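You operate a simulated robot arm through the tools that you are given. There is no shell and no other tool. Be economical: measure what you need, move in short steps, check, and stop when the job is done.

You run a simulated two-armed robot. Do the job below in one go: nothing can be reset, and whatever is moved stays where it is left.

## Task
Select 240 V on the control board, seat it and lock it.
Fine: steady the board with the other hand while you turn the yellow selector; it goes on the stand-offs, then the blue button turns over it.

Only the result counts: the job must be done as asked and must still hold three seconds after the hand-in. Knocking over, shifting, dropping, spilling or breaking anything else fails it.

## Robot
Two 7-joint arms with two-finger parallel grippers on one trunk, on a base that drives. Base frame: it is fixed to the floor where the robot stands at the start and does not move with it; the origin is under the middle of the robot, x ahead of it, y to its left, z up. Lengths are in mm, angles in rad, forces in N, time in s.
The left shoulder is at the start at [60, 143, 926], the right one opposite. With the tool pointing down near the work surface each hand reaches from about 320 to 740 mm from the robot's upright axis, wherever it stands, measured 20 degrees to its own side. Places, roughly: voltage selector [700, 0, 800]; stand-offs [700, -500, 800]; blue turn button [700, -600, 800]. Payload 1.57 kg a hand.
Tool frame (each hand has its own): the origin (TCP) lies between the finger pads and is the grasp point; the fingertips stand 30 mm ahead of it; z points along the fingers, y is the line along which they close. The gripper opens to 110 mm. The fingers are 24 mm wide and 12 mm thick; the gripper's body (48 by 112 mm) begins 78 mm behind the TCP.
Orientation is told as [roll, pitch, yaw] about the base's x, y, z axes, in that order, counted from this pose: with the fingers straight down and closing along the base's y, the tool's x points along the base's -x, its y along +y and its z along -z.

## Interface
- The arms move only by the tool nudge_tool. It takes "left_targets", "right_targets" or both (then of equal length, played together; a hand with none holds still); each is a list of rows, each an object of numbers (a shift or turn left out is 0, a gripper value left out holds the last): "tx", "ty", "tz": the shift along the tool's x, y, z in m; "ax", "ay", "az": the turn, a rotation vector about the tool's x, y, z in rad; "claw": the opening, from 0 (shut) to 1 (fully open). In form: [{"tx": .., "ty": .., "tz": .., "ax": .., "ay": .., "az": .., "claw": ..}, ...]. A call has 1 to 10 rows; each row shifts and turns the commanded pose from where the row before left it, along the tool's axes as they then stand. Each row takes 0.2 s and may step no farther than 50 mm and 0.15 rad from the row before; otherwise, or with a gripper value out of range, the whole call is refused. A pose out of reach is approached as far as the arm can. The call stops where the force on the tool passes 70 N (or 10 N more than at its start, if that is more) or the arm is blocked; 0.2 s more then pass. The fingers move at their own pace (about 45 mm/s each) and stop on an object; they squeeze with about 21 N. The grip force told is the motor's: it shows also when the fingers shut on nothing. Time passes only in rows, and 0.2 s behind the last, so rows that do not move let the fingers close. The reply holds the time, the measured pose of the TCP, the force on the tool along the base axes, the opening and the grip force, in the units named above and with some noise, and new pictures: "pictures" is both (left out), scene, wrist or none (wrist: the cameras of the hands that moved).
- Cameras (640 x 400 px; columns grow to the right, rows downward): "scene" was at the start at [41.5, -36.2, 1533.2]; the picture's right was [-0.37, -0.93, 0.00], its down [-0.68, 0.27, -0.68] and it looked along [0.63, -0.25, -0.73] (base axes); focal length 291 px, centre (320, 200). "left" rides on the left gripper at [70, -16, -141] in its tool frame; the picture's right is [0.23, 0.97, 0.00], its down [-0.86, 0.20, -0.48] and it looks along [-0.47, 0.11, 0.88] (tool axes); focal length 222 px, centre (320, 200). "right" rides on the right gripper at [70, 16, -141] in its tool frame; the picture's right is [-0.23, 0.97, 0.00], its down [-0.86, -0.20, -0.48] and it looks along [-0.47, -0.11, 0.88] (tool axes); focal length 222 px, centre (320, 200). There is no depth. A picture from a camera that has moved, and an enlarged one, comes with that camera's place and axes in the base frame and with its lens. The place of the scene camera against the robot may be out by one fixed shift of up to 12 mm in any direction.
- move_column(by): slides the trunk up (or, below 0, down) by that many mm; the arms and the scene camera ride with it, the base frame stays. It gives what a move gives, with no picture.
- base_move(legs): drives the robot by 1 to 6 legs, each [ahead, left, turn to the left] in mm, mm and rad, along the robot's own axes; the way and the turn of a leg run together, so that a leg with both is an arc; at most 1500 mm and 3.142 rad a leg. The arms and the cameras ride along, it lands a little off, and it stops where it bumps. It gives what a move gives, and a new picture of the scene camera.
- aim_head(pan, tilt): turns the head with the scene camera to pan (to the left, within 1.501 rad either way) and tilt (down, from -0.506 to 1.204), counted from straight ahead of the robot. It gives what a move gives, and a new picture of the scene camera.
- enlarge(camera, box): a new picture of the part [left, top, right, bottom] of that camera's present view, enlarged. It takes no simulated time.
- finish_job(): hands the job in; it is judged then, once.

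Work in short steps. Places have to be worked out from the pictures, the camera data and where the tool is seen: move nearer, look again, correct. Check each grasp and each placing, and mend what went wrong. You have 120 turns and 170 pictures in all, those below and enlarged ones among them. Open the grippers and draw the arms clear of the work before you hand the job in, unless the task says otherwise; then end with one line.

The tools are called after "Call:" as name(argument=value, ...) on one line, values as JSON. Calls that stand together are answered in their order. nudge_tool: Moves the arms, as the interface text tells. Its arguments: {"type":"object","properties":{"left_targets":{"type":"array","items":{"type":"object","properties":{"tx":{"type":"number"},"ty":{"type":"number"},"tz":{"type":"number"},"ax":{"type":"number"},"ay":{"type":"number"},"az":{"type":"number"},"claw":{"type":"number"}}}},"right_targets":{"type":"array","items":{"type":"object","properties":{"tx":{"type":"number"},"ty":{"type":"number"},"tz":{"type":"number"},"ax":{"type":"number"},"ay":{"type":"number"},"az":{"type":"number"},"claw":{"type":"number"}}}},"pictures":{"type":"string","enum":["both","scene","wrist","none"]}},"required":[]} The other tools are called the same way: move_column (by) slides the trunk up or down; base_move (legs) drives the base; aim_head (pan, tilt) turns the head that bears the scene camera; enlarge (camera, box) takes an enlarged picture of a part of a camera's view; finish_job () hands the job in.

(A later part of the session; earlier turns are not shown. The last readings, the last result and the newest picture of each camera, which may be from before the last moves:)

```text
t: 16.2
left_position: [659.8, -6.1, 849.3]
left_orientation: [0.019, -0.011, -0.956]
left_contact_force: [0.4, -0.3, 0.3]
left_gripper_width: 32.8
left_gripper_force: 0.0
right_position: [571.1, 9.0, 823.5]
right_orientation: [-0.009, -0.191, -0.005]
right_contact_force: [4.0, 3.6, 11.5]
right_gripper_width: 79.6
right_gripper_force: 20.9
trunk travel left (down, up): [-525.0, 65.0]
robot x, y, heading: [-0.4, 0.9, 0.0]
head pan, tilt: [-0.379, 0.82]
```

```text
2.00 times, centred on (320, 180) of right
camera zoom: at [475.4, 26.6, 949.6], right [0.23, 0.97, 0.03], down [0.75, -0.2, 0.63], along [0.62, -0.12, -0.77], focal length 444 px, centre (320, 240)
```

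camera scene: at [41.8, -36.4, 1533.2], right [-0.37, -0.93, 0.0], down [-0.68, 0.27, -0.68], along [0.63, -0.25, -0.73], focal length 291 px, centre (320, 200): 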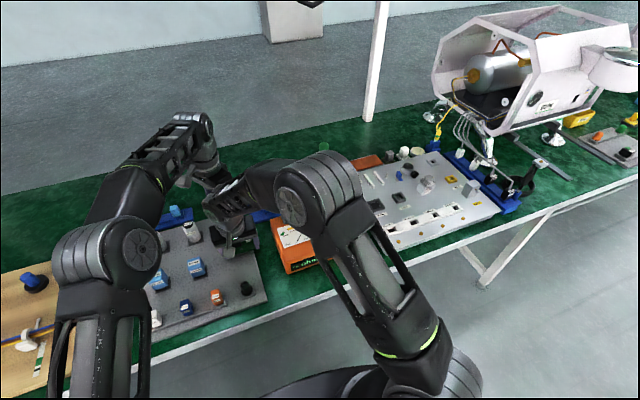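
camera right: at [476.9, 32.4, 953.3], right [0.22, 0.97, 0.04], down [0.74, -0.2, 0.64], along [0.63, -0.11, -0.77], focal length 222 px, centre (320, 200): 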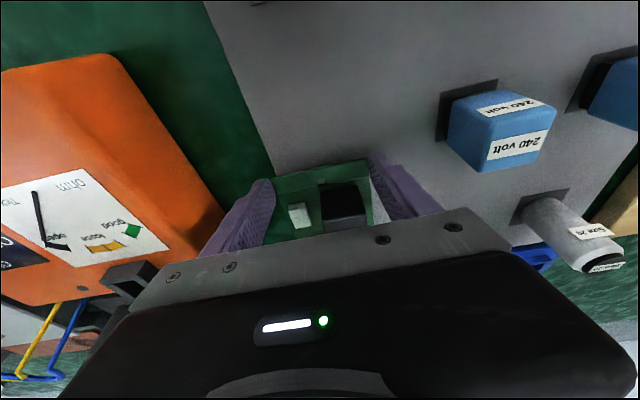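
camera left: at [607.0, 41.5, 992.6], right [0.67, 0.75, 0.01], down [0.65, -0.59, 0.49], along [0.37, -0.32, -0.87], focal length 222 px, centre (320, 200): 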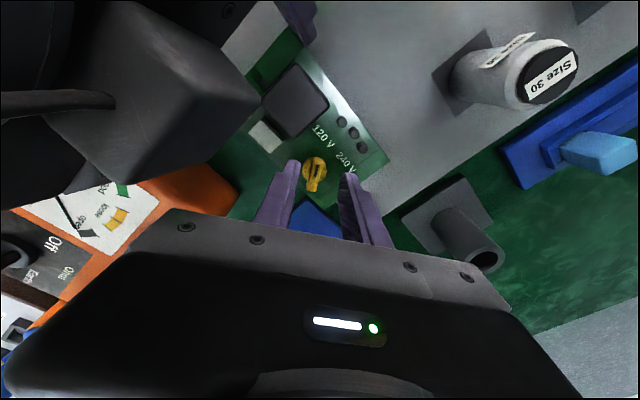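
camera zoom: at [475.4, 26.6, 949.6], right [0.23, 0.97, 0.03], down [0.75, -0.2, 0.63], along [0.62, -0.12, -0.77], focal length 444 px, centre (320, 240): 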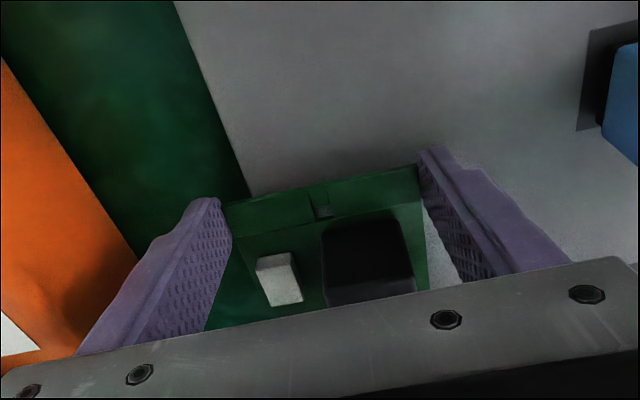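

The hands crowd each other. I'll back the left hand off, then re-grip the board with the right hand leaning back much further (about 0.7 rad).

Call:
nudge_tool(left_targets=[{"tz": -0.03}, {"tz": -0.03}, {"tz": -0.03}, {"tx": 0.027, "ty": 0.019}, {"tx": 0.027, "ty": 0.019}, {"tx": 0.027, "ty": 0.019}], right_targets=[{}, {}, {}, {"claw": 0.85}, {}, {}], pictures="wrist")

Call:
enlarge(camera="left", box=[160, 100, 320, 220])

```text
t: 17.6
left_position: [658.4, 92.7, 923.5]
left_orientation: [0.011, -0.003, -0.961]
left_contact_force: [0.4, 0.3, 0.1]
left_gripper_width: 32.9
left_gripper_force: 0.0
left hand out of reach, approached as far as the arm can: row 3
right_position: [573.5, 8.5, 824.7]
right_orientation: [-0.01, -0.192, -0.009]
right_contact_force: [0.2, 0.2, -0.1]
right_gripper_width: 93.6
right_gripper_force: 0.1
trunk travel left (down, up): [-525.0, 65.0]
robot x, y, heading: [1.6, -1.2, 0.001]
head pan, tilt: [-0.379, 0.82]
camera right: at [477.4, 27.2, 951.1], right [0.23, 0.97, 0.04], down [0.74, -0.2, 0.64], along [0.63, -0.12, -0.77], focal length 222 px, centre (320, 200)
camera left: at [604.1, 139.9, 1064.1], right [0.67, 0.75, 0.01], down [0.65, -0.59, 0.48], along [0.37, -0.32, -0.88], focal length 222 px, centre (320, 200)
```

right: 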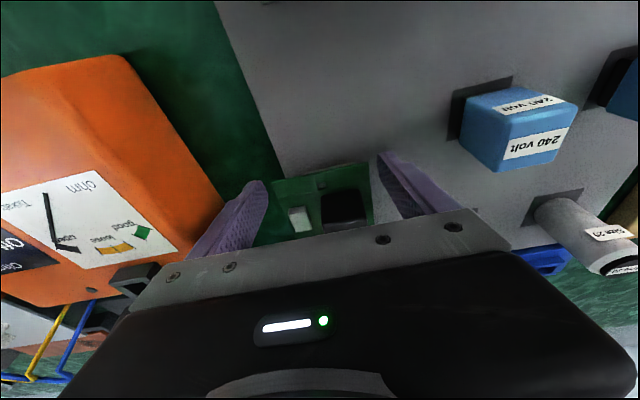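
left: 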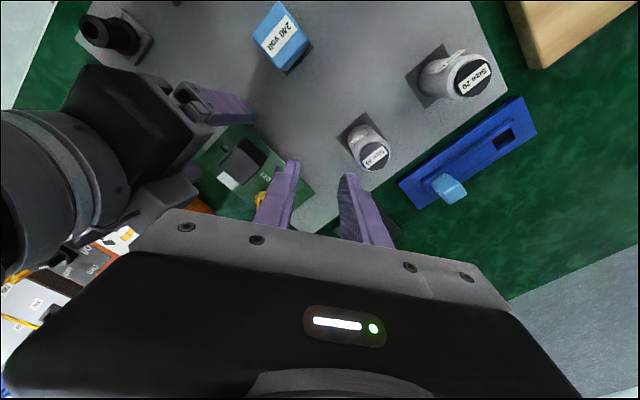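

```text
3.33 times, centred on (240, 160) of left
camera zoom: at [604.1, 139.9, 1064.1], right [0.67, 0.75, 0.01], down [0.65, -0.59, 0.48], along [0.37, -0.32, -0.88], focal length 740 px, centre (587, 333)
```

zoom: 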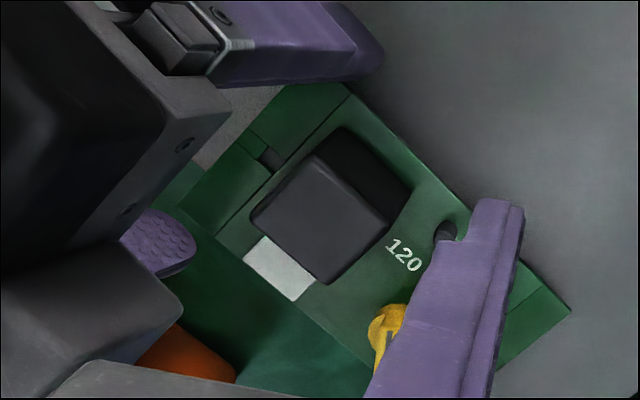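

Now I'll lift the right hand off the board, lean it back by another 0.5 rad, and check.

Call:
nudge_tool(right_targets=[{"tx": -0.004, "tz": -0.02}, {"tx": -0.004, "tz": -0.02}, {"ay": -0.125}, {"ay": -0.125}, {"ay": -0.125}, {"ay": -0.125}], pictures="both")

Call:
enlarge(camera="left", box=[160, 70, 320, 220])

```text
t: 19.0
left_position: [658.1, 91.8, 923.9]
left_orientation: [0.011, -0.004, -0.959]
left_contact_force: [0.1, 0.8, 0.4]
left_gripper_width: 33.0
left_gripper_force: 0.1
right_position: [572.8, 8.7, 867.3]
right_orientation: [-0.009, -0.695, -0.003]
right_contact_force: [1.0, 0.6, -0.7]
right_gripper_width: 93.5
right_gripper_force: 0.1
trunk travel left (down, up): [-525.0, 65.0]
robot x, y, heading: [-0.7, -0.1, -0.001]
head pan, tilt: [-0.379, 0.82]
camera scene: at [41.0, -35.3, 1533.3], right [-0.37, -0.93, 0.0], down [-0.68, 0.27, -0.68], along [0.63, -0.25, -0.73], focal length 291 px, centre (320, 200)
camera right: at [428.5, 27.5, 930.9], right [0.18, 0.97, 0.14], down [0.35, -0.2, 0.92], along [0.92, -0.12, -0.37], focal length 222 px, centre (320, 200)
```

scene: 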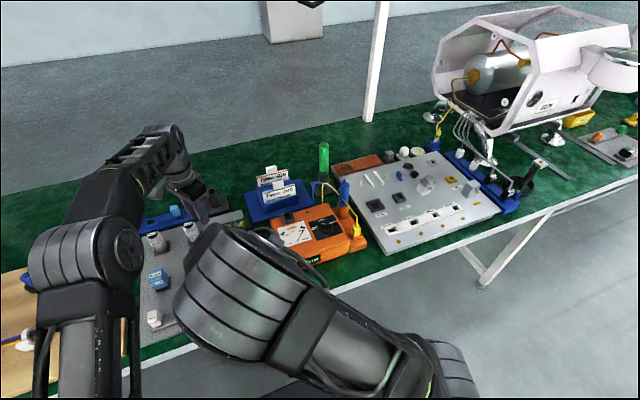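
right: 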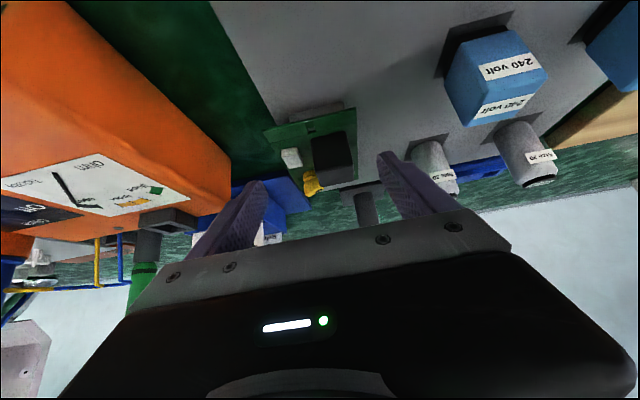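

```text
2.67 times, centred on (240, 145) of left
camera zoom: at [603.8, 139.7, 1064.6], right [0.67, 0.75, 0.01], down [0.65, -0.59, 0.48], along [0.37, -0.31, -0.88], focal length 592 px, centre (533, 347)
```

zoom: 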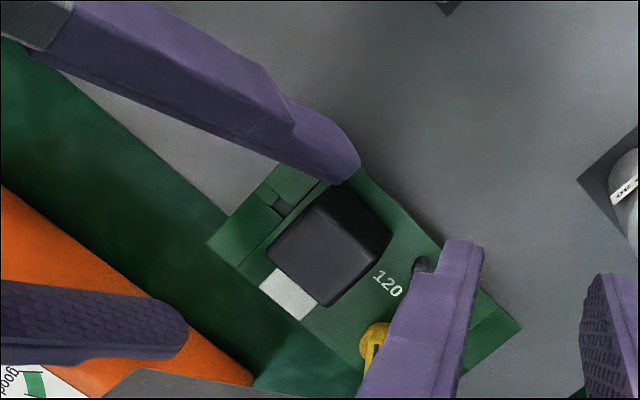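

Call:
enlarge(camera="right", box=[240, 80, 400, 220])

```text
2.86 times, centred on (320, 150) of right
camera zoom: at [428.5, 27.5, 930.9], right [0.18, 0.97, 0.14], down [0.35, -0.2, 0.92], along [0.92, -0.12, -0.37], focal length 635 px, centre (320, 343)
```

zoom: 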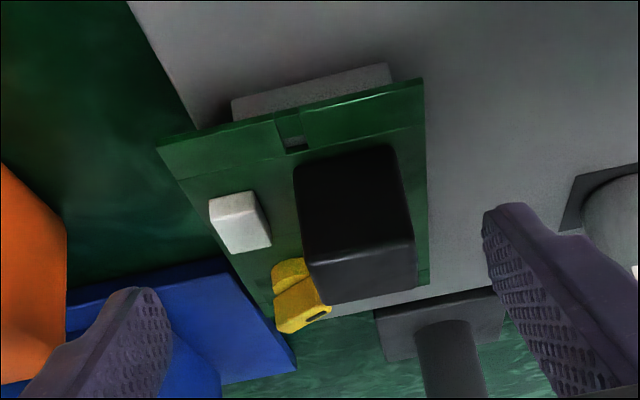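

The board is a thin plate resting on a raised block, so gripping just its edges is fine. I'll bring the right hand down and close on the near end.

Call:
nudge_tool(right_targets=[{"tx": 0.0125, "tz": 0.0105}, {"tx": 0.0125, "tz": 0.0105}, {"tx": 0.004, "tz": 0.003}, {"claw": 0.6}, {}, {}, {}], pictures="wrist")

Call:
enlarge(camera="left", box=[160, 70, 320, 220])

```text
t: 20.6
left_position: [658.1, 91.9, 923.9]
left_orientation: [0.014, -0.003, -0.958]
left_contact_force: [-0.8, -0.6, 0.6]
left_gripper_width: 32.8
left_gripper_force: 0.0
right_position: [565.2, 8.5, 827.4]
right_orientation: [-0.011, -0.693, -0.002]
right_contact_force: [0.0, -0.9, 1.3]
right_gripper_width: 79.4
right_gripper_force: 20.7
trunk travel left (down, up): [-525.0, 65.0]
robot x, y, heading: [-1.9, -0.1, -0.0]
head pan, tilt: [-0.379, 0.82]
camera right: at [420.7, 27.6, 892.5], right [0.18, 0.97, 0.14], down [0.35, -0.2, 0.92], along [0.92, -0.12, -0.38], focal length 222 px, centre (320, 200)
```

right: 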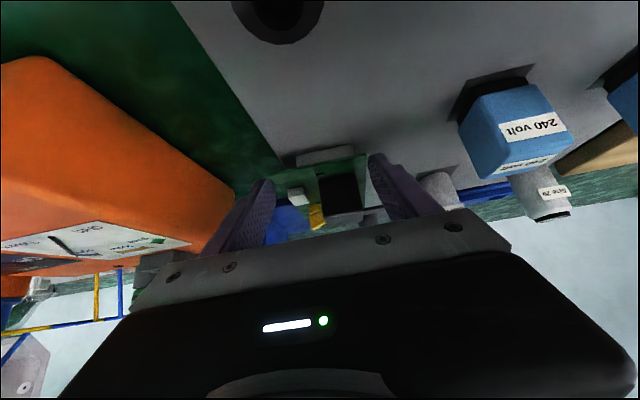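

```text
2.67 times, centred on (240, 145) of left
camera zoom: at [604.1, 139.0, 1064.4], right [0.67, 0.75, 0.01], down [0.65, -0.59, 0.48], along [0.37, -0.31, -0.88], focal length 592 px, centre (533, 347)
```

zoom: 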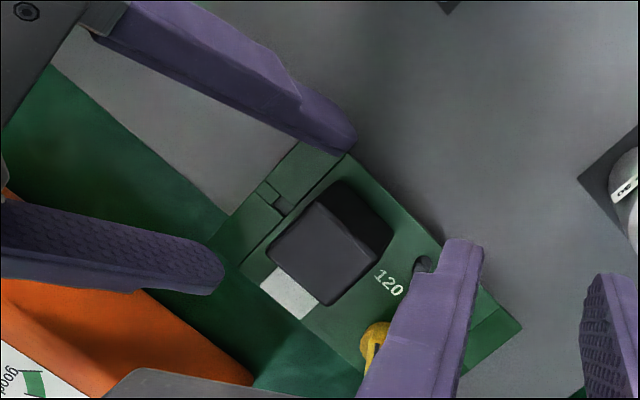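

The board is gripped again and there is much more room. I'll bring the left hand back over the knob.

Call:
nudge_tool(left_targets=[{"tx": -0.02, "ty": -0.014}, {"tx": -0.02, "ty": -0.014}, {"tx": -0.02, "ty": -0.014, "tz": 0.01}, {"tx": -0.021, "ty": -0.016, "tz": 0.02}, {"tz": 0.02}, {"tz": 0.015}], pictures="wrist")

Call:
enlarge(camera="left", box=[264, 150, 376, 220])

```text
t: 22.0
left_position: [661.0, -5.6, 858.2]
left_orientation: [0.011, -0.003, -0.958]
left_contact_force: [-0.4, -0.6, 0.2]
left_gripper_width: 33.2
left_gripper_force: 0.0
right_position: [565.4, 9.8, 827.7]
right_orientation: [-0.012, -0.693, -0.003]
right_contact_force: [0.6, -0.3, -0.4]
right_gripper_width: 79.3
right_gripper_force: 21.1
trunk travel left (down, up): [-525.0, 65.0]
robot x, y, heading: [3.5, -0.0, 0.002]
head pan, tilt: [-0.379, 0.82]
camera left: at [605.3, 40.9, 999.2], right [0.67, 0.75, 0.01], down [0.65, -0.59, 0.48], along [0.37, -0.31, -0.88], focal length 222 px, centre (320, 200)
```

left: 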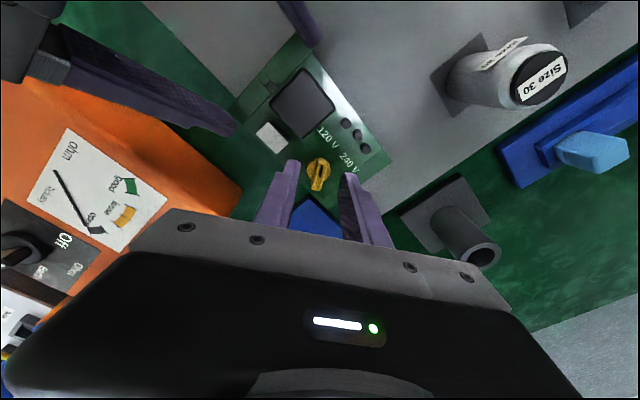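

```text
5.71 times, centred on (320, 185) of left
camera zoom: at [605.3, 40.9, 999.2], right [0.67, 0.75, 0.01], down [0.65, -0.59, 0.48], along [0.37, -0.31, -0.88], focal length 1269 px, centre (320, 286)
```

zoom: 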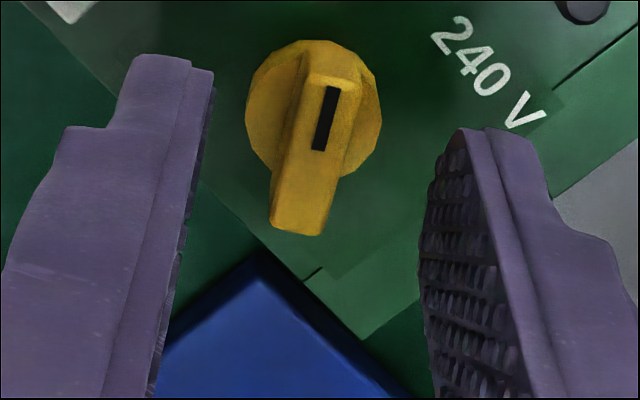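

Well aligned now. I'll descend gently with force watching.

Call:
nudge_tool(left_targets=[{"tz": 0.004}, {"tz": 0.004}, {"tz": 0.003}], pictures="none")

Call:
enlarge(camera="left", box=[264, 150, 376, 220])

```text
t: 22.8
left_position: [659.7, -4.8, 846.7]
left_orientation: [0.012, -0.004, -0.959]
left_contact_force: [-0.4, 0.2, -0.2]
left_gripper_width: 33.3
left_gripper_force: 0.1
right_position: [564.7, 10.0, 827.6]
right_orientation: [-0.011, -0.693, -0.003]
right_contact_force: [-0.2, 0.5, -0.2]
right_gripper_width: 79.5
right_gripper_force: 21.3
trunk travel left (down, up): [-525.0, 65.0]
robot x, y, heading: [3.4, 0.2, 0.003]
head pan, tilt: [-0.379, 0.82]
```

```text
5.71 times, centred on (320, 185) of left
camera zoom: at [604.5, 40.5, 987.2], right [0.67, 0.75, 0.01], down [0.65, -0.59, 0.48], along [0.37, -0.31, -0.88], focal length 1269 px, centre (320, 286)
```

zoom: 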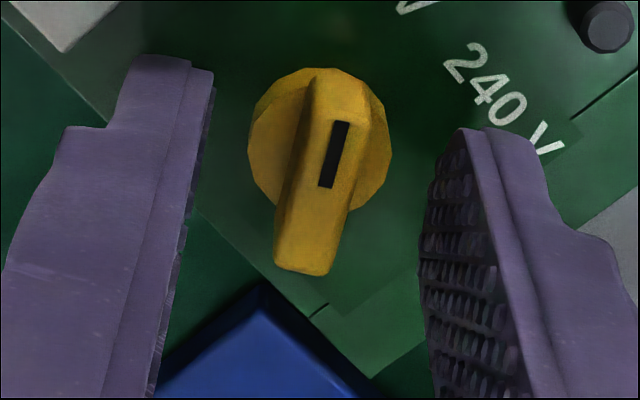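

I'll centre slightly and close here to test whether I catch the bar.

Call:
nudge_tool(left_targets=[{"tx": -0.002, "ty": 0.001, "claw": 0.2}, {"claw": 0.0}, {}, {}], pictures="none")

Call:
enlarge(camera="left", box=[264, 150, 376, 220])

```text
t: 23.8
left_position: [660.8, -7.4, 846.4]
left_orientation: [0.012, -0.004, -0.959]
left_contact_force: [0.1, -0.1, 0.7]
left_gripper_width: 8.0
left_gripper_force: 21.3
right_position: [565.5, 10.6, 828.3]
right_orientation: [-0.009, -0.693, -0.004]
right_contact_force: [-0.1, 0.5, 0.8]
right_gripper_width: 79.2
right_gripper_force: 20.7
trunk travel left (down, up): [-525.0, 65.0]
robot x, y, heading: [-0.3, 1.3, -0.002]
head pan, tilt: [-0.379, 0.82]
```

```text
5.71 times, centred on (320, 185) of left
camera zoom: at [606.2, 39.3, 987.8], right [0.67, 0.75, 0.01], down [0.65, -0.59, 0.48], along [0.37, -0.31, -0.88], focal length 1269 px, centre (320, 286)
```

zoom: 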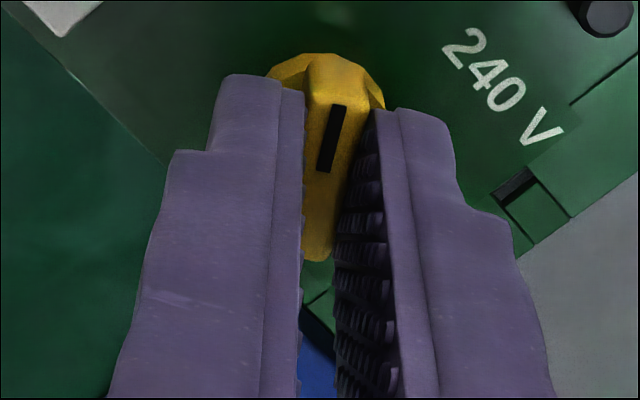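

The bar is held (8 mm). I'll turn it clockwise from above (az +) in steps, the board being held by the right hand.

Call:
nudge_tool(left_targets=[{"az": 0.12}, {"az": 0.12}, {"az": 0.12}, {"az": 0.12}, {"az": 0.12}], pictures="wrist")

Call:
enlarge(camera="left", box=[250, 130, 390, 220])

```text
t: 25.0
left_position: [658.7, -8.4, 849.0]
left_orientation: [0.012, 0.005, -1.561]
left_contact_force: [7.4, 0.4, -4.1]
left_gripper_width: 8.3
left_gripper_force: 21.1
right_position: [564.6, 10.2, 828.4]
right_orientation: [-0.011, -0.692, -0.002]
right_contact_force: [-7.4, -0.9, 4.4]
right_gripper_width: 79.6
right_gripper_force: 21.3
trunk travel left (down, up): [-525.0, 65.0]
robot x, y, heading: [1.1, -0.6, 0.004]
head pan, tilt: [-0.379, 0.82]
camera left: at [641.8, 60.5, 989.8], right [0.97, 0.24, 0.01], down [0.2, -0.86, 0.48], along [0.12, -0.46, -0.88], focal length 222 px, centre (320, 200)
```

left: 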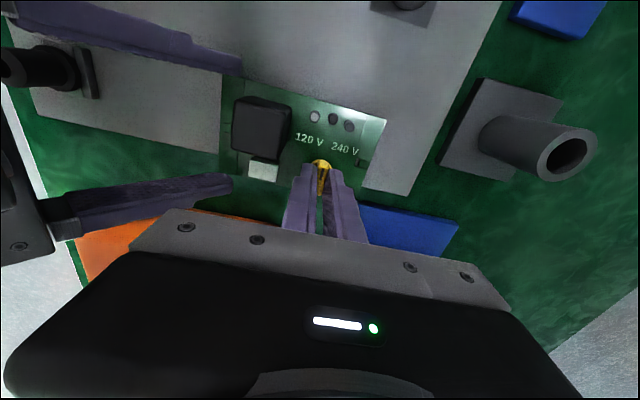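

```text
4.44 times, centred on (320, 175) of left
camera zoom: at [641.8, 60.5, 989.8], right [0.97, 0.24, 0.01], down [0.2, -0.86, 0.48], along [0.12, -0.46, -0.88], focal length 987 px, centre (320, 311)
```

zoom: 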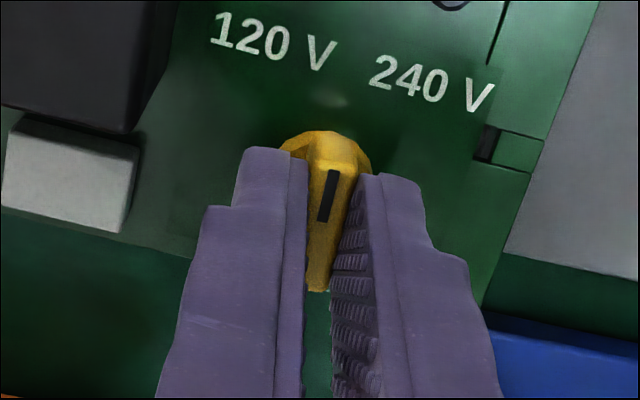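

It turns well: the pointer is midway now. Continue.

Call:
nudge_tool(left_targets=[{"az": 0.12}, {"az": 0.12}, {"az": 0.12}, {"az": 0.12}, {"az": 0.09}], pictures="wrist")

Call:
enlarge(camera="left", box=[250, 130, 390, 220])

```text
t: 26.2
left_position: [658.9, -8.7, 849.0]
left_orientation: [0.006, 0.009, -2.131]
left_contact_force: [7.9, 0.7, 0.8]
left_gripper_width: 8.2
left_gripper_force: 20.4
right_position: [565.4, 10.3, 827.8]
right_orientation: [-0.011, -0.692, -0.001]
right_contact_force: [-7.4, 0.2, 0.4]
right_gripper_width: 79.6
right_gripper_force: 21.0
trunk travel left (down, up): [-525.0, 65.0]
robot x, y, heading: [-2.1, -0.2, 0.003]
head pan, tilt: [-0.379, 0.82]
camera left: at [682.0, 58.1, 990.4], right [0.95, -0.33, 0.01], down [-0.29, -0.83, 0.47], along [-0.14, -0.45, -0.88], focal length 222 px, centre (320, 200)
```

left: 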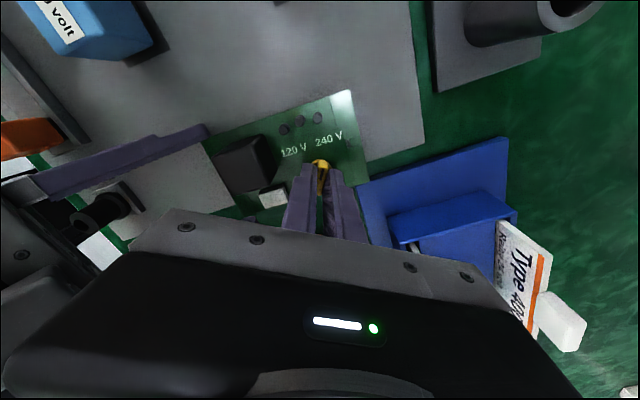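

```text
4.44 times, centred on (320, 175) of left
camera zoom: at [682.0, 58.1, 990.4], right [0.95, -0.33, 0.01], down [-0.29, -0.83, 0.47], along [-0.14, -0.45, -0.88], focal length 987 px, centre (320, 311)
```

zoom: 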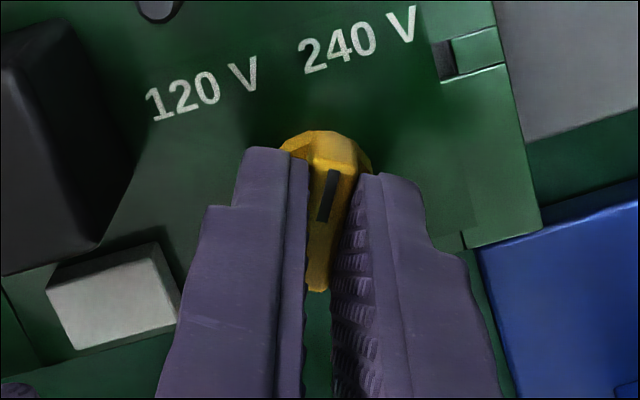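

The pointer is on 240 V; I'll add 0.05 rad for symmetry with the start position, then release and lift to check.

Call:
nudge_tool(left_targets=[{"az": 0.05}, {}, {"claw": 0.3}, {}, {"tz": -0.02}, {"tz": -0.02}], pictures="none")

Call:
enlarge(camera="left", box=[250, 110, 390, 200])

```text
t: 27.6
left_position: [659.3, -9.2, 889.9]
left_orientation: [0.007, 0.012, -2.179]
left_contact_force: [-0.1, 0.0, 0.5]
left_gripper_width: 33.0
left_gripper_force: 0.0
right_position: [564.6, 9.5, 828.3]
right_orientation: [-0.01, -0.692, -0.004]
right_contact_force: [0.3, -0.4, -1.3]
right_gripper_width: 79.5
right_gripper_force: 21.2
trunk travel left (down, up): [-525.0, 65.0]
robot x, y, heading: [-1.6, -2.6, 0.0]
head pan, tilt: [-0.379, 0.82]
```

```text
4.44 times, centred on (320, 155) of left
camera zoom: at [685.0, 56.5, 1030.9], right [0.93, -0.37, 0.01], down [-0.33, -0.82, 0.47], along [-0.17, -0.44, -0.88], focal length 987 px, centre (320, 400)
```

zoom: 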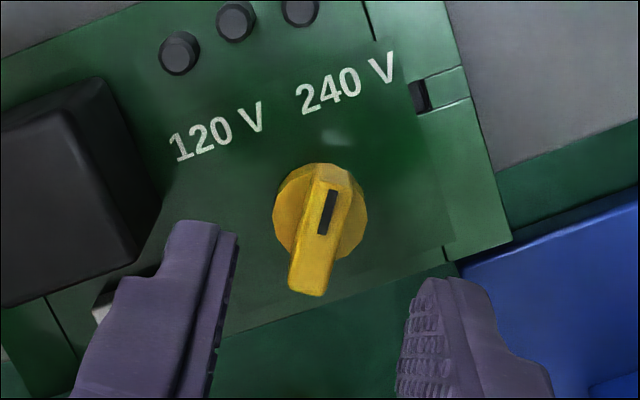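

Selector points at 240 V. I'll retract the left hand and study the stand-off area.

Call:
nudge_tool(left_targets=[{"tz": -0.03}, {"tx": 0.04, "tz": -0.01}, {"tx": 0.045}, {"tx": 0.045, "az": -0.15}, {"tx": 0.02, "az": -0.15}, {"az": -0.15}, {"az": -0.15}, {"az": -0.15}, {"az": -0.15}, {"az": -0.15}], pictures="none")

Call:
enlarge(camera="scene", box=[345, 155, 445, 215])

Call:
enlarge(camera="scene", box=[355, 160, 405, 190])

```text
t: 29.8
left_position: [686.2, 153.3, 927.3]
left_orientation: [0.011, 0.001, -1.128]
left_contact_force: [0.0, 0.2, 0.2]
left_gripper_width: 33.1
left_gripper_force: 0.1
left hand out of reach, approached as far as the arm can: row 2, 3, 4
right_position: [564.5, 9.5, 826.7]
right_orientation: [-0.011, -0.692, -0.005]
right_contact_force: [0.5, 0.0, -1.6]
right_gripper_width: 79.2
right_gripper_force: 21.1
trunk travel left (down, up): [-525.0, 65.0]
robot x, y, heading: [-1.0, 2.4, 0.004]
head pan, tilt: [-0.379, 0.82]
```

```text
6.40 times, centred on (395, 185) of scene
camera zoom: at [41.7, -36.0, 1533.2], right [-0.37, -0.93, 0.0], down [-0.68, 0.27, -0.68], along [0.63, -0.25, -0.73], focal length 1865 px, centre (-160, 296)
```

zoom: 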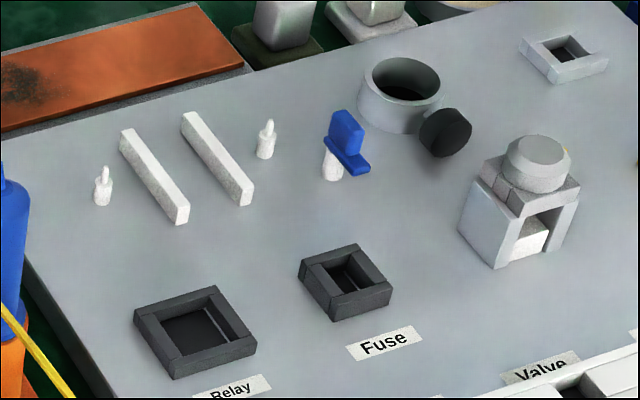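

```text
12.80 times, centred on (380, 175) of scene
camera zoom: at [41.7, -36.0, 1533.2], right [-0.37, -0.93, 0.0], down [-0.68, 0.27, -0.68], along [0.63, -0.25, -0.73], focal length 3729 px, centre (-448, 520)
```

zoom: 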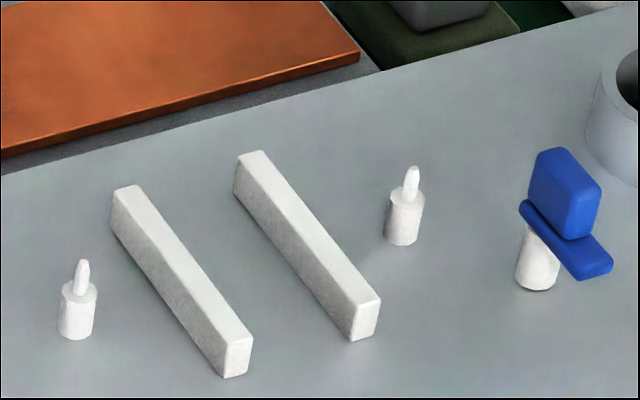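

The pegs lie along y (≈[673, −443] and [673, −546]), so the board needs a −90° yaw (labels upright towards the robot), and the blue button is at ≈[643, −572]. I'll release and lift the right hand back to vertical for a central grip, while straightening the left hand.

Call:
nudge_tool(right_targets=[{"claw": 0.9}, {}, {"tx": -0.0128, "tz": -0.0154}, {"tx": -0.0128, "tz": -0.0154}, {"tx": -0.0128, "tz": -0.0154}, {"ay": 0.138}, {"ay": 0.138}, {"ay": 0.138}, {"ay": 0.138}, {"ay": 0.138}], left_targets=[{"tz": -0.01}, {"az": -0.141}, {"az": -0.141}, {"az": -0.141}, {"az": -0.141}, {"az": -0.141}, {"az": -0.141}, {"az": -0.141}, {"az": -0.141}, {}], pictures="wrist")

```text
t: 32.0
left_position: [686.2, 153.8, 938.1]
left_orientation: [0.003, -0.018, 0.001]
left_contact_force: [1.1, -0.2, -0.2]
left_gripper_width: 32.8
left_gripper_force: 0.0
right_position: [565.8, 8.3, 889.1]
right_orientation: [-0.007, -0.002, -0.008]
right_contact_force: [-0.5, 0.3, -0.3]
right_gripper_width: 99.0
right_gripper_force: 0.0
trunk travel left (down, up): [-525.0, 65.0]
robot x, y, heading: [-1.1, 1.8, 0.001]
head pan, tilt: [-0.379, 0.82]
camera right: at [496.4, 26.4, 1031.0], right [0.24, 0.97, -0.01], down [0.85, -0.2, 0.48], along [0.47, -0.12, -0.88], focal length 222 px, centre (320, 200)
camera left: at [615.9, 136.7, 1077.7], right [-0.23, 0.97, 0.0], down [0.85, 0.2, 0.49], along [0.48, 0.11, -0.87], focal length 222 px, centre (320, 200)
```

right: 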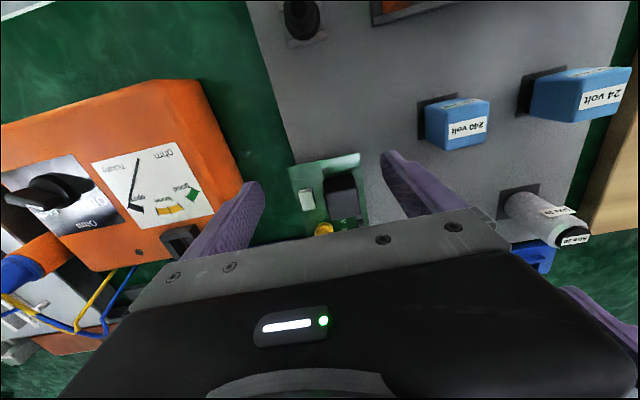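
left: 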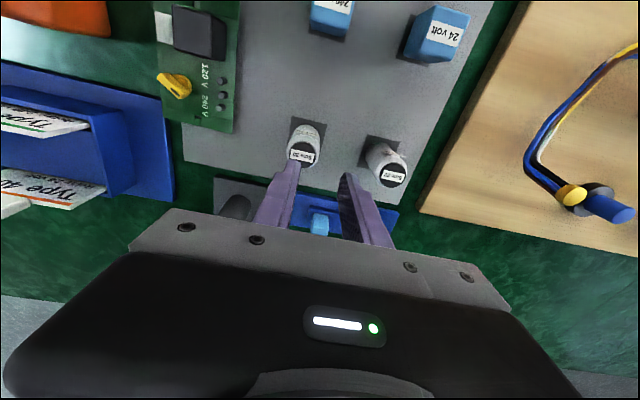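

Now I'll retract the left hand towards the robot.

Call:
nudge_tool(left_targets=[{"tx": 0.025, "ty": 0.008, "tz": -0.03}, {"tx": 0.038, "ty": 0.008, "tz": -0.024}, {"tx": 0.038, "ty": 0.008, "tz": -0.024}, {"tx": 0.038, "ty": 0.008, "tz": -0.024}, {"tx": 0.038, "ty": 0.008, "tz": -0.024}, {"tx": 0.038, "ty": 0.008, "tz": -0.02}], pictures="none")

Call:
enlarge(camera="right", box=[260, 140, 390, 240])

```text
t: 33.4
left_position: [471.4, 204.0, 1081.4]
left_orientation: [0.005, -0.013, -0.001]
left_contact_force: [0.2, 0.0, -0.5]
left_gripper_width: 33.2
left_gripper_force: 0.0
right_position: [565.9, 8.9, 890.3]
right_orientation: [-0.01, -0.005, -0.008]
right_contact_force: [-0.1, -0.6, -0.6]
right_gripper_width: 99.1
right_gripper_force: 0.0
trunk travel left (down, up): [-525.0, 65.0]
robot x, y, heading: [2.9, 1.9, 0.002]
head pan, tilt: [-0.379, 0.82]
```

```text
4.00 times, centred on (325, 190) of right
camera zoom: at [494.9, 26.8, 1031.6], right [0.24, 0.97, -0.01], down [0.85, -0.2, 0.48], along [0.47, -0.12, -0.88], focal length 888 px, centre (300, 240)
```

zoom: 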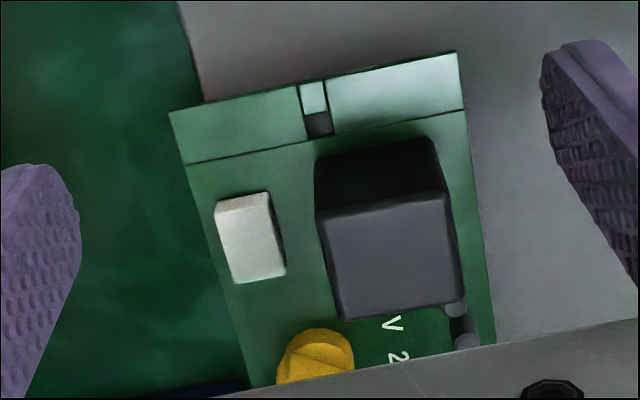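

Board centre ≈ [634, 9.5]. I'll move over the centre and descend to grip it across its width.

Call:
nudge_tool(right_targets=[{"tx": -0.034}, {"tx": -0.034}, {"tz": 0.025}, {"tz": 0.025}, {"tz": 0.011}], pictures="wrist")

Call:
enlarge(camera="right", box=[230, 130, 410, 250])

```text
t: 34.6
left_position: [472.1, 203.6, 1080.6]
left_orientation: [0.005, -0.012, 0.0]
left_contact_force: [0.9, 1.0, -0.2]
left_gripper_width: 32.9
left_gripper_force: 0.0
right_position: [634.1, 5.3, 829.0]
right_orientation: [-0.007, -0.004, -0.009]
right_contact_force: [0.5, 0.3, 0.6]
right_gripper_width: 98.8
right_gripper_force: 0.0
trunk travel left (down, up): [-525.0, 65.0]
robot x, y, heading: [0.7, -2.5, -0.001]
head pan, tilt: [-0.379, 0.82]
camera right: at [563.6, 24.1, 970.7], right [0.24, 0.97, -0.01], down [0.85, -0.2, 0.48], along [0.47, -0.12, -0.88], focal length 222 px, centre (320, 200)
```

right: 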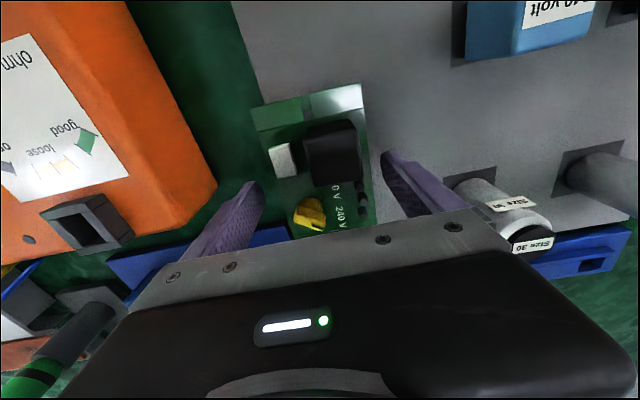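

```text
3.33 times, centred on (320, 190) of right
camera zoom: at [563.6, 24.1, 970.7], right [0.24, 0.97, -0.01], down [0.85, -0.2, 0.48], along [0.47, -0.12, -0.88], focal length 740 px, centre (320, 233)
```

zoom: 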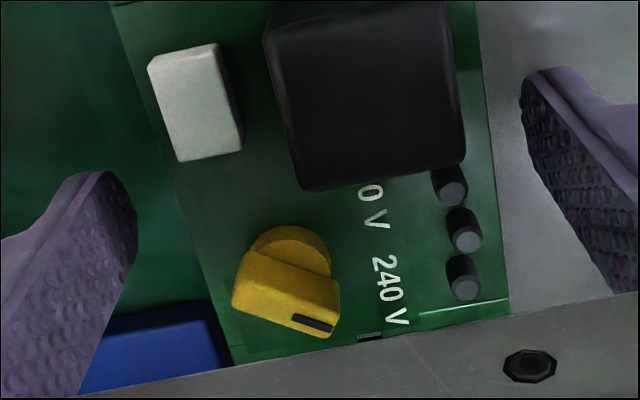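

Fingers straddle the board's middle; I'll shift 4 mm to +y and close.

Call:
nudge_tool(right_targets=[{"ty": 0.004}, {"claw": 0.5}, {}, {}, {}, {}], pictures="none")

```text
t: 36.0
left_position: [473.6, 203.2, 1081.2]
left_orientation: [0.005, -0.01, -0.001]
left_contact_force: [-0.3, 0.4, -0.1]
left_gripper_width: 33.2
left_gripper_force: 0.1
right_position: [634.2, 11.5, 829.2]
right_orientation: [-0.008, -0.002, -0.01]
right_contact_force: [-0.2, -0.1, 0.3]
right_gripper_width: 79.6
right_gripper_force: 21.1
trunk travel left (down, up): [-525.0, 65.0]
robot x, y, heading: [1.0, 2.3, 0.0]
head pan, tilt: [-0.379, 0.82]
```

Gripped (79.6 mm). I'll lift 25 mm and verify that the board comes along level.

Call:
nudge_tool(right_targets=[{"tz": -0.01}, {"tz": -0.015}, {"tz": -0.02}], pictures="both")

Call:
enlarge(camera="right", box=[230, 70, 410, 250])

```text
t: 36.8
left_position: [472.4, 203.2, 1081.3]
left_orientation: [0.006, -0.01, -0.001]
left_contact_force: [-0.1, 1.2, 0.1]
left_gripper_width: 32.7
left_gripper_force: 0.0
right_position: [634.8, 12.0, 873.0]
right_orientation: [-0.009, -0.004, -0.011]
right_contact_force: [-0.4, 0.2, -1.4]
right_gripper_width: 79.2
right_gripper_force: 21.2
trunk travel left (down, up): [-525.0, 65.0]
robot x, y, heading: [4.2, -0.3, -0.003]
head pan, tilt: [-0.379, 0.82]
camera scene: at [41.4, -36.0, 1533.2], right [-0.37, -0.93, 0.0], down [-0.68, 0.27, -0.68], along [0.63, -0.25, -0.73], focal length 291 px, centre (320, 200)
camera right: at [564.3, 30.5, 1015.0], right [0.24, 0.97, -0.01], down [0.85, -0.2, 0.48], along [0.47, -0.12, -0.88], focal length 222 px, centre (320, 200)
```

scene: 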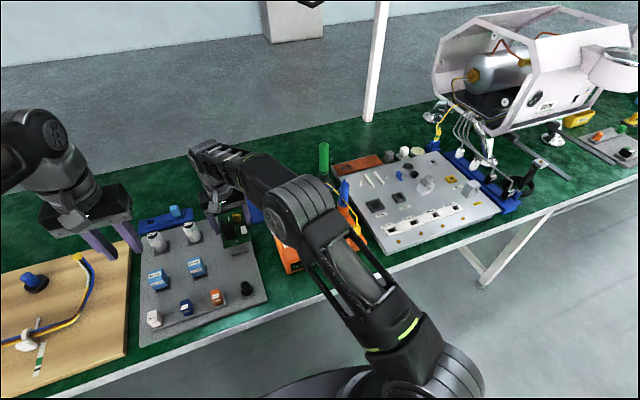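
right: 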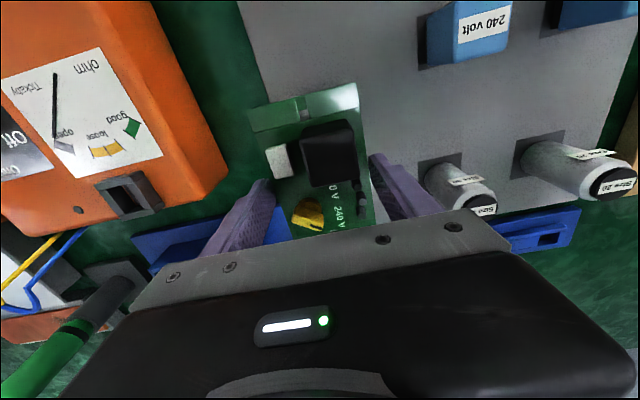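

```text
2.22 times, centred on (320, 160) of right
camera zoom: at [564.3, 30.5, 1015.0], right [0.24, 0.97, -0.01], down [0.85, -0.2, 0.48], along [0.47, -0.12, -0.88], focal length 494 px, centre (320, 289)
```

zoom: 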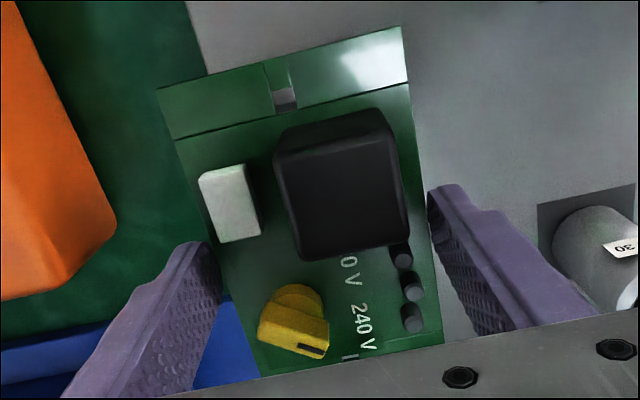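

The board is lifted and level. I'll raise it and bring it back towards the robot on the right side.

Call:
nudge_tool(right_targets=[{"tz": -0.04, "tx": 0.01}, {"tz": -0.04, "tx": 0.02}, {"tz": -0.02, "tx": 0.035}, {"tx": 0.025, "ty": -0.035}, {"tx": 0.025, "ty": -0.04}, {"tx": 0.025, "ty": -0.04}, {"tx": 0.025, "ty": -0.04}, {"tx": 0.015, "ty": -0.045}, {"ty": -0.045}, {"ty": -0.045}], pictures="wrist")

```text
t: 39.0
left_position: [472.3, 202.9, 1080.6]
left_orientation: [0.005, -0.013, -0.002]
left_contact_force: [-0.4, -0.9, -0.7]
left_gripper_width: 32.8
left_gripper_force: 0.1
right_position: [449.7, -273.1, 977.3]
right_orientation: [-0.007, -0.003, -0.01]
right_contact_force: [1.2, 0.2, -1.4]
right_gripper_width: 79.3
right_gripper_force: 21.3
trunk travel left (down, up): [-525.0, 65.0]
robot x, y, heading: [0.8, 1.0, 0.004]
head pan, tilt: [-0.379, 0.82]
camera right: at [378.4, -255.2, 1119.1], right [0.24, 0.97, -0.01], down [0.85, -0.2, 0.48], along [0.47, -0.12, -0.88], focal length 222 px, centre (320, 200)
```

right: 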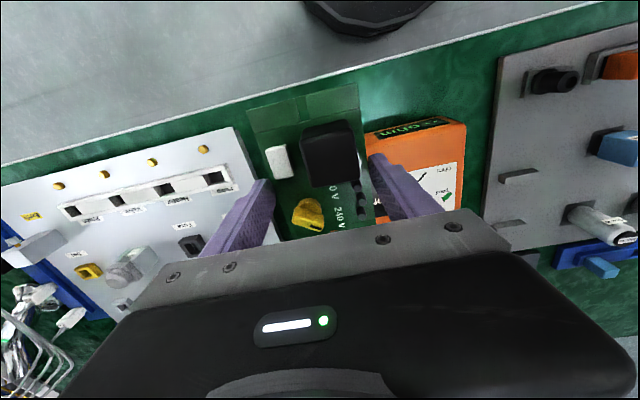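

I'll shift the hand in to y≈−170 and start turning the board clockwise.

Call:
nudge_tool(right_targets=[{"ty": 0.034}, {"ty": 0.034}, {"ty": 0.034}, {"az": 0.142}, {"az": 0.142}, {"az": 0.142}, {"az": 0.142}, {"az": 0.142}, {"az": 0.142}, {"az": 0.142}], pictures="none")

Call:
nudge_tool(right_targets=[{"az": 0.142}, {"az": 0.142}, {"az": 0.142}, {"az": 0.14}], pictures="wrist")

Call:
base_move(legs=[[40, -330, 0]])

```text
t: 41.2
left_position: [472.8, 203.4, 1081.1]
left_orientation: [0.006, -0.011, -0.002]
left_contact_force: [-0.8, 0.4, 0.0]
left_gripper_width: 33.0
left_gripper_force: 0.1
right_position: [451.8, -173.4, 974.7]
right_orientation: [-0.003, -0.008, -1.008]
right_contact_force: [0.8, -0.5, -1.5]
right_gripper_width: 79.7
right_gripper_force: 20.8
trunk travel left (down, up): [-525.0, 65.0]
robot x, y, heading: [-0.2, -0.6, 0.0]
head pan, tilt: [-0.379, 0.82]
```

```text
t: 42.2
left_position: [472.6, 203.1, 1080.8]
left_orientation: [0.004, -0.011, -0.003]
left_contact_force: [0.5, 0.1, 0.9]
left_gripper_width: 33.1
left_gripper_force: 0.1
right_position: [451.3, -172.5, 972.8]
right_orientation: [0.005, -0.008, -1.572]
right_contact_force: [-0.7, 0.1, -0.3]
right_gripper_width: 79.2
right_gripper_force: 20.7
trunk travel left (down, up): [-525.0, 65.0]
robot x, y, heading: [-2.9, 1.2, 0.003]
head pan, tilt: [-0.379, 0.82]
camera right: at [466.9, -102.8, 1115.0], right [0.97, -0.23, 0.0], down [-0.2, -0.85, 0.48], along [-0.11, -0.47, -0.87], focal length 222 px, centre (320, 200)
```

right: 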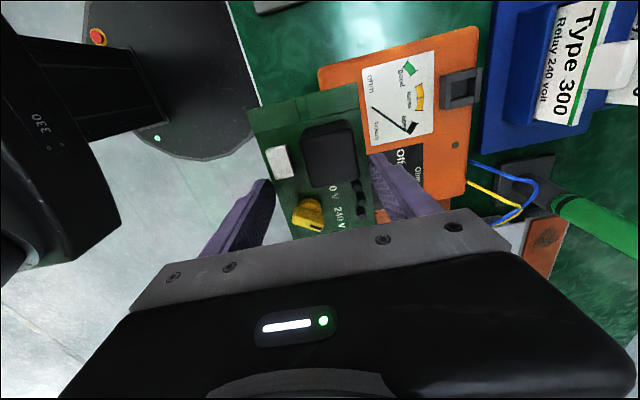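

```text
t: 44.4
left_position: [512.7, -127.1, 1081.4]
left_orientation: [0.007, -0.012, -0.008]
left_contact_force: [0.2, 0.0, 0.6]
left_gripper_width: 33.0
left_gripper_force: 0.0
right_position: [487.9, -503.2, 973.5]
right_orientation: [0.005, -0.007, -1.577]
right_contact_force: [-0.1, -0.6, -1.6]
right_gripper_width: 79.3
right_gripper_force: 21.3
trunk travel left (down, up): [-525.0, 65.0]
robot x, y, heading: [37.4, -327.7, -0.01]
head pan, tilt: [-0.379, 0.82]
camera scene: at [79.6, -363.6, 1533.1], right [-0.38, -0.93, 0.0], down [-0.68, 0.28, -0.68], along [0.63, -0.26, -0.73], focal length 291 px, centre (320, 200)
```

scene: 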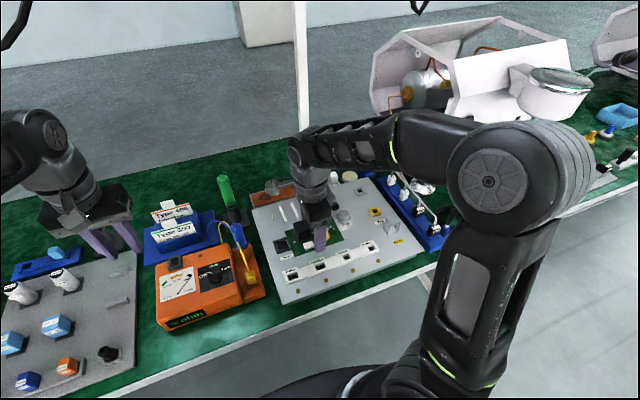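

The base is in place. I'll look from the right wrist camera at the pegs.

Call:
nudge_tool(right_targets=[{"ty": 0.03}], pictures="wrist")

Call:
enlarge(camera="right", box=[370, 90, 530, 220])

Call:
enlarge(camera="scene", box=[250, 180, 350, 250])

```text
t: 44.8
left_position: [512.6, -125.9, 1079.9]
left_orientation: [0.005, -0.011, -0.008]
left_contact_force: [0.2, 0.4, -0.6]
left_gripper_width: 33.1
left_gripper_force: 0.0
right_position: [519.5, -502.7, 974.2]
right_orientation: [0.001, -0.009, -1.578]
right_contact_force: [-0.4, 0.2, -0.8]
right_gripper_width: 79.3
right_gripper_force: 21.2
trunk travel left (down, up): [-525.0, 65.0]
robot x, y, heading: [36.7, -327.1, -0.006]
head pan, tilt: [-0.379, 0.82]
camera right: at [536.0, -431.7, 1114.9], right [0.97, -0.23, 0.0], down [-0.21, -0.85, 0.48], along [-0.11, -0.47, -0.87], focal length 222 px, centre (320, 200)
```

right: 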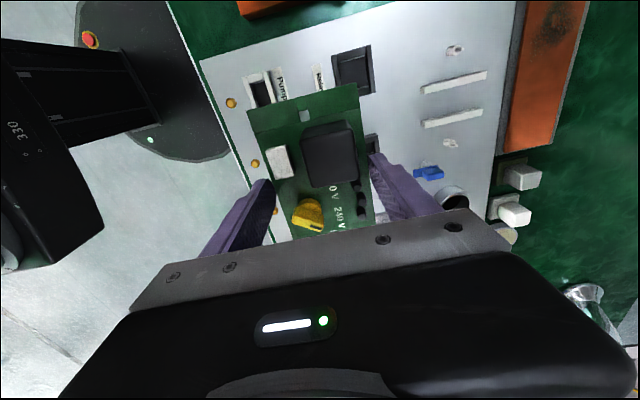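

```text
3.08 times, centred on (450, 155) of right
camera zoom: at [536.0, -431.7, 1114.9], right [0.97, -0.23, 0.0], down [-0.21, -0.85, 0.48], along [-0.11, -0.47, -0.87], focal length 684 px, centre (-80, 338)
```

zoom: 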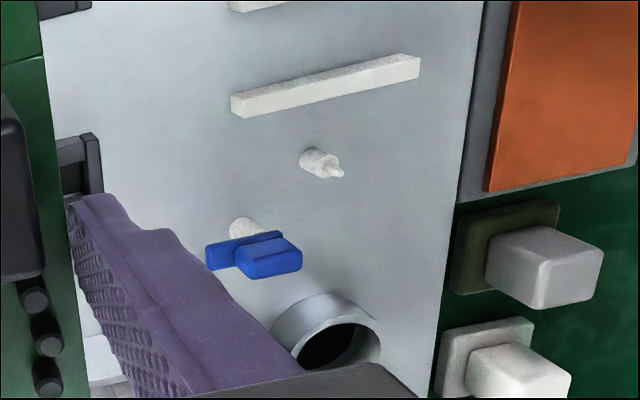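

```text
5.71 times, centred on (300, 215) of scene
camera zoom: at [80.9, -362.6, 1533.1], right [-0.38, -0.93, 0.0], down [-0.68, 0.28, -0.68], along [0.63, -0.26, -0.73], focal length 1665 px, centre (434, 114)
```

zoom: 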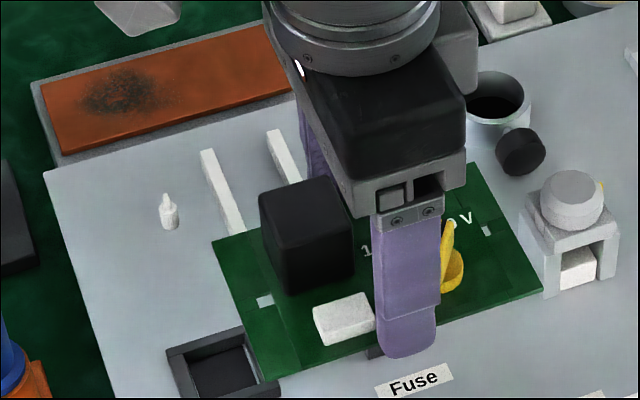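

I need exact peg locations. I'll zoom on both pegs here and later from a second position for triangulation.

Call:
enlarge(camera="right", box=[400, 30, 500, 190])

Call:
nudge_tool(right_targets=[{"tx": 0.05}, {"tx": 0.05}, {"ty": 0.03, "tx": 0.03}, {}], pictures="wrist")

```text
2.50 times, centred on (450, 110) of right
camera zoom: at [536.0, -431.7, 1114.9], right [0.97, -0.23, 0.0], down [-0.21, -0.85, 0.48], along [-0.11, -0.47, -0.87], focal length 555 px, centre (-5, 425)
```

zoom: 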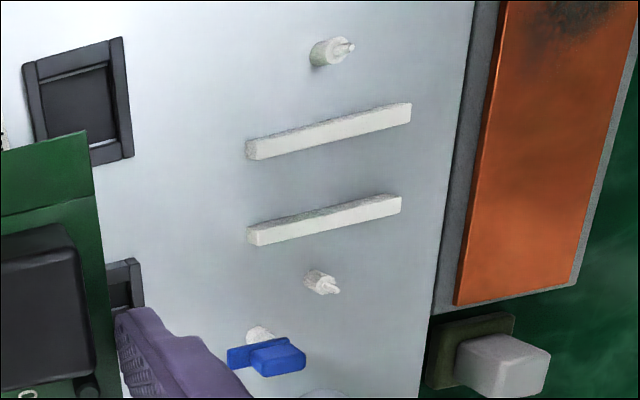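

```text
t: 45.8
left_position: [512.4, -126.3, 1080.7]
left_orientation: [0.005, -0.013, -0.008]
left_contact_force: [-0.5, -0.6, 0.2]
left_gripper_width: 33.0
left_gripper_force: 0.1
right_position: [547.3, -370.4, 973.0]
right_orientation: [0.005, -0.006, -1.579]
right_contact_force: [-0.2, -0.2, -0.6]
right_gripper_width: 79.3
right_gripper_force: 20.7
trunk travel left (down, up): [-525.0, 65.0]
robot x, y, heading: [34.9, -325.9, -0.007]
head pan, tilt: [-0.379, 0.82]
camera right: at [562.8, -299.7, 1113.4], right [0.97, -0.23, 0.01], down [-0.21, -0.85, 0.48], along [-0.11, -0.47, -0.88], focal length 222 px, centre (320, 200)
```

right: 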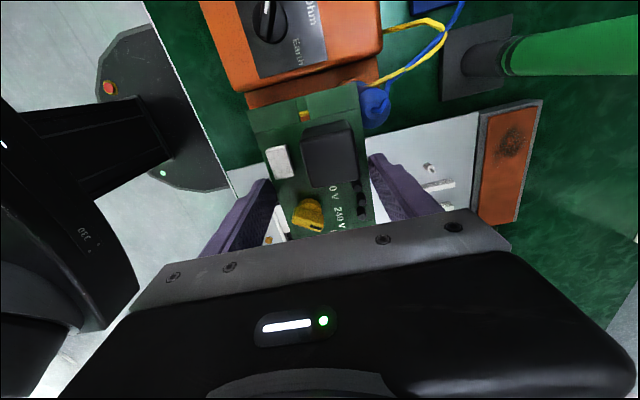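

Call:
enlarge(camera="right", box=[400, 145, 460, 205])

```text
6.67 times, centred on (430, 175) of right
camera zoom: at [562.8, -299.7, 1113.4], right [0.97, -0.23, 0.01], down [-0.21, -0.85, 0.48], along [-0.11, -0.47, -0.88], focal length 1481 px, centre (-413, 367)
```

zoom: 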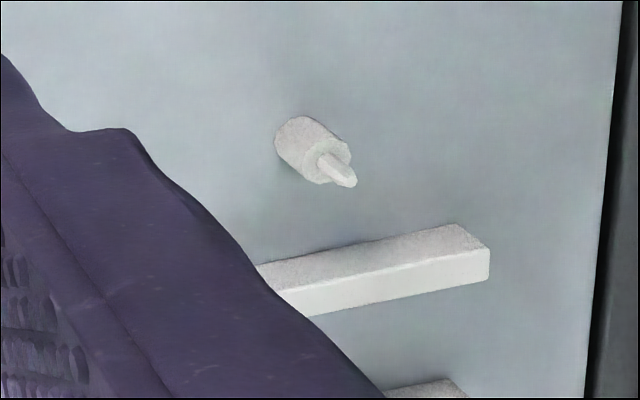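

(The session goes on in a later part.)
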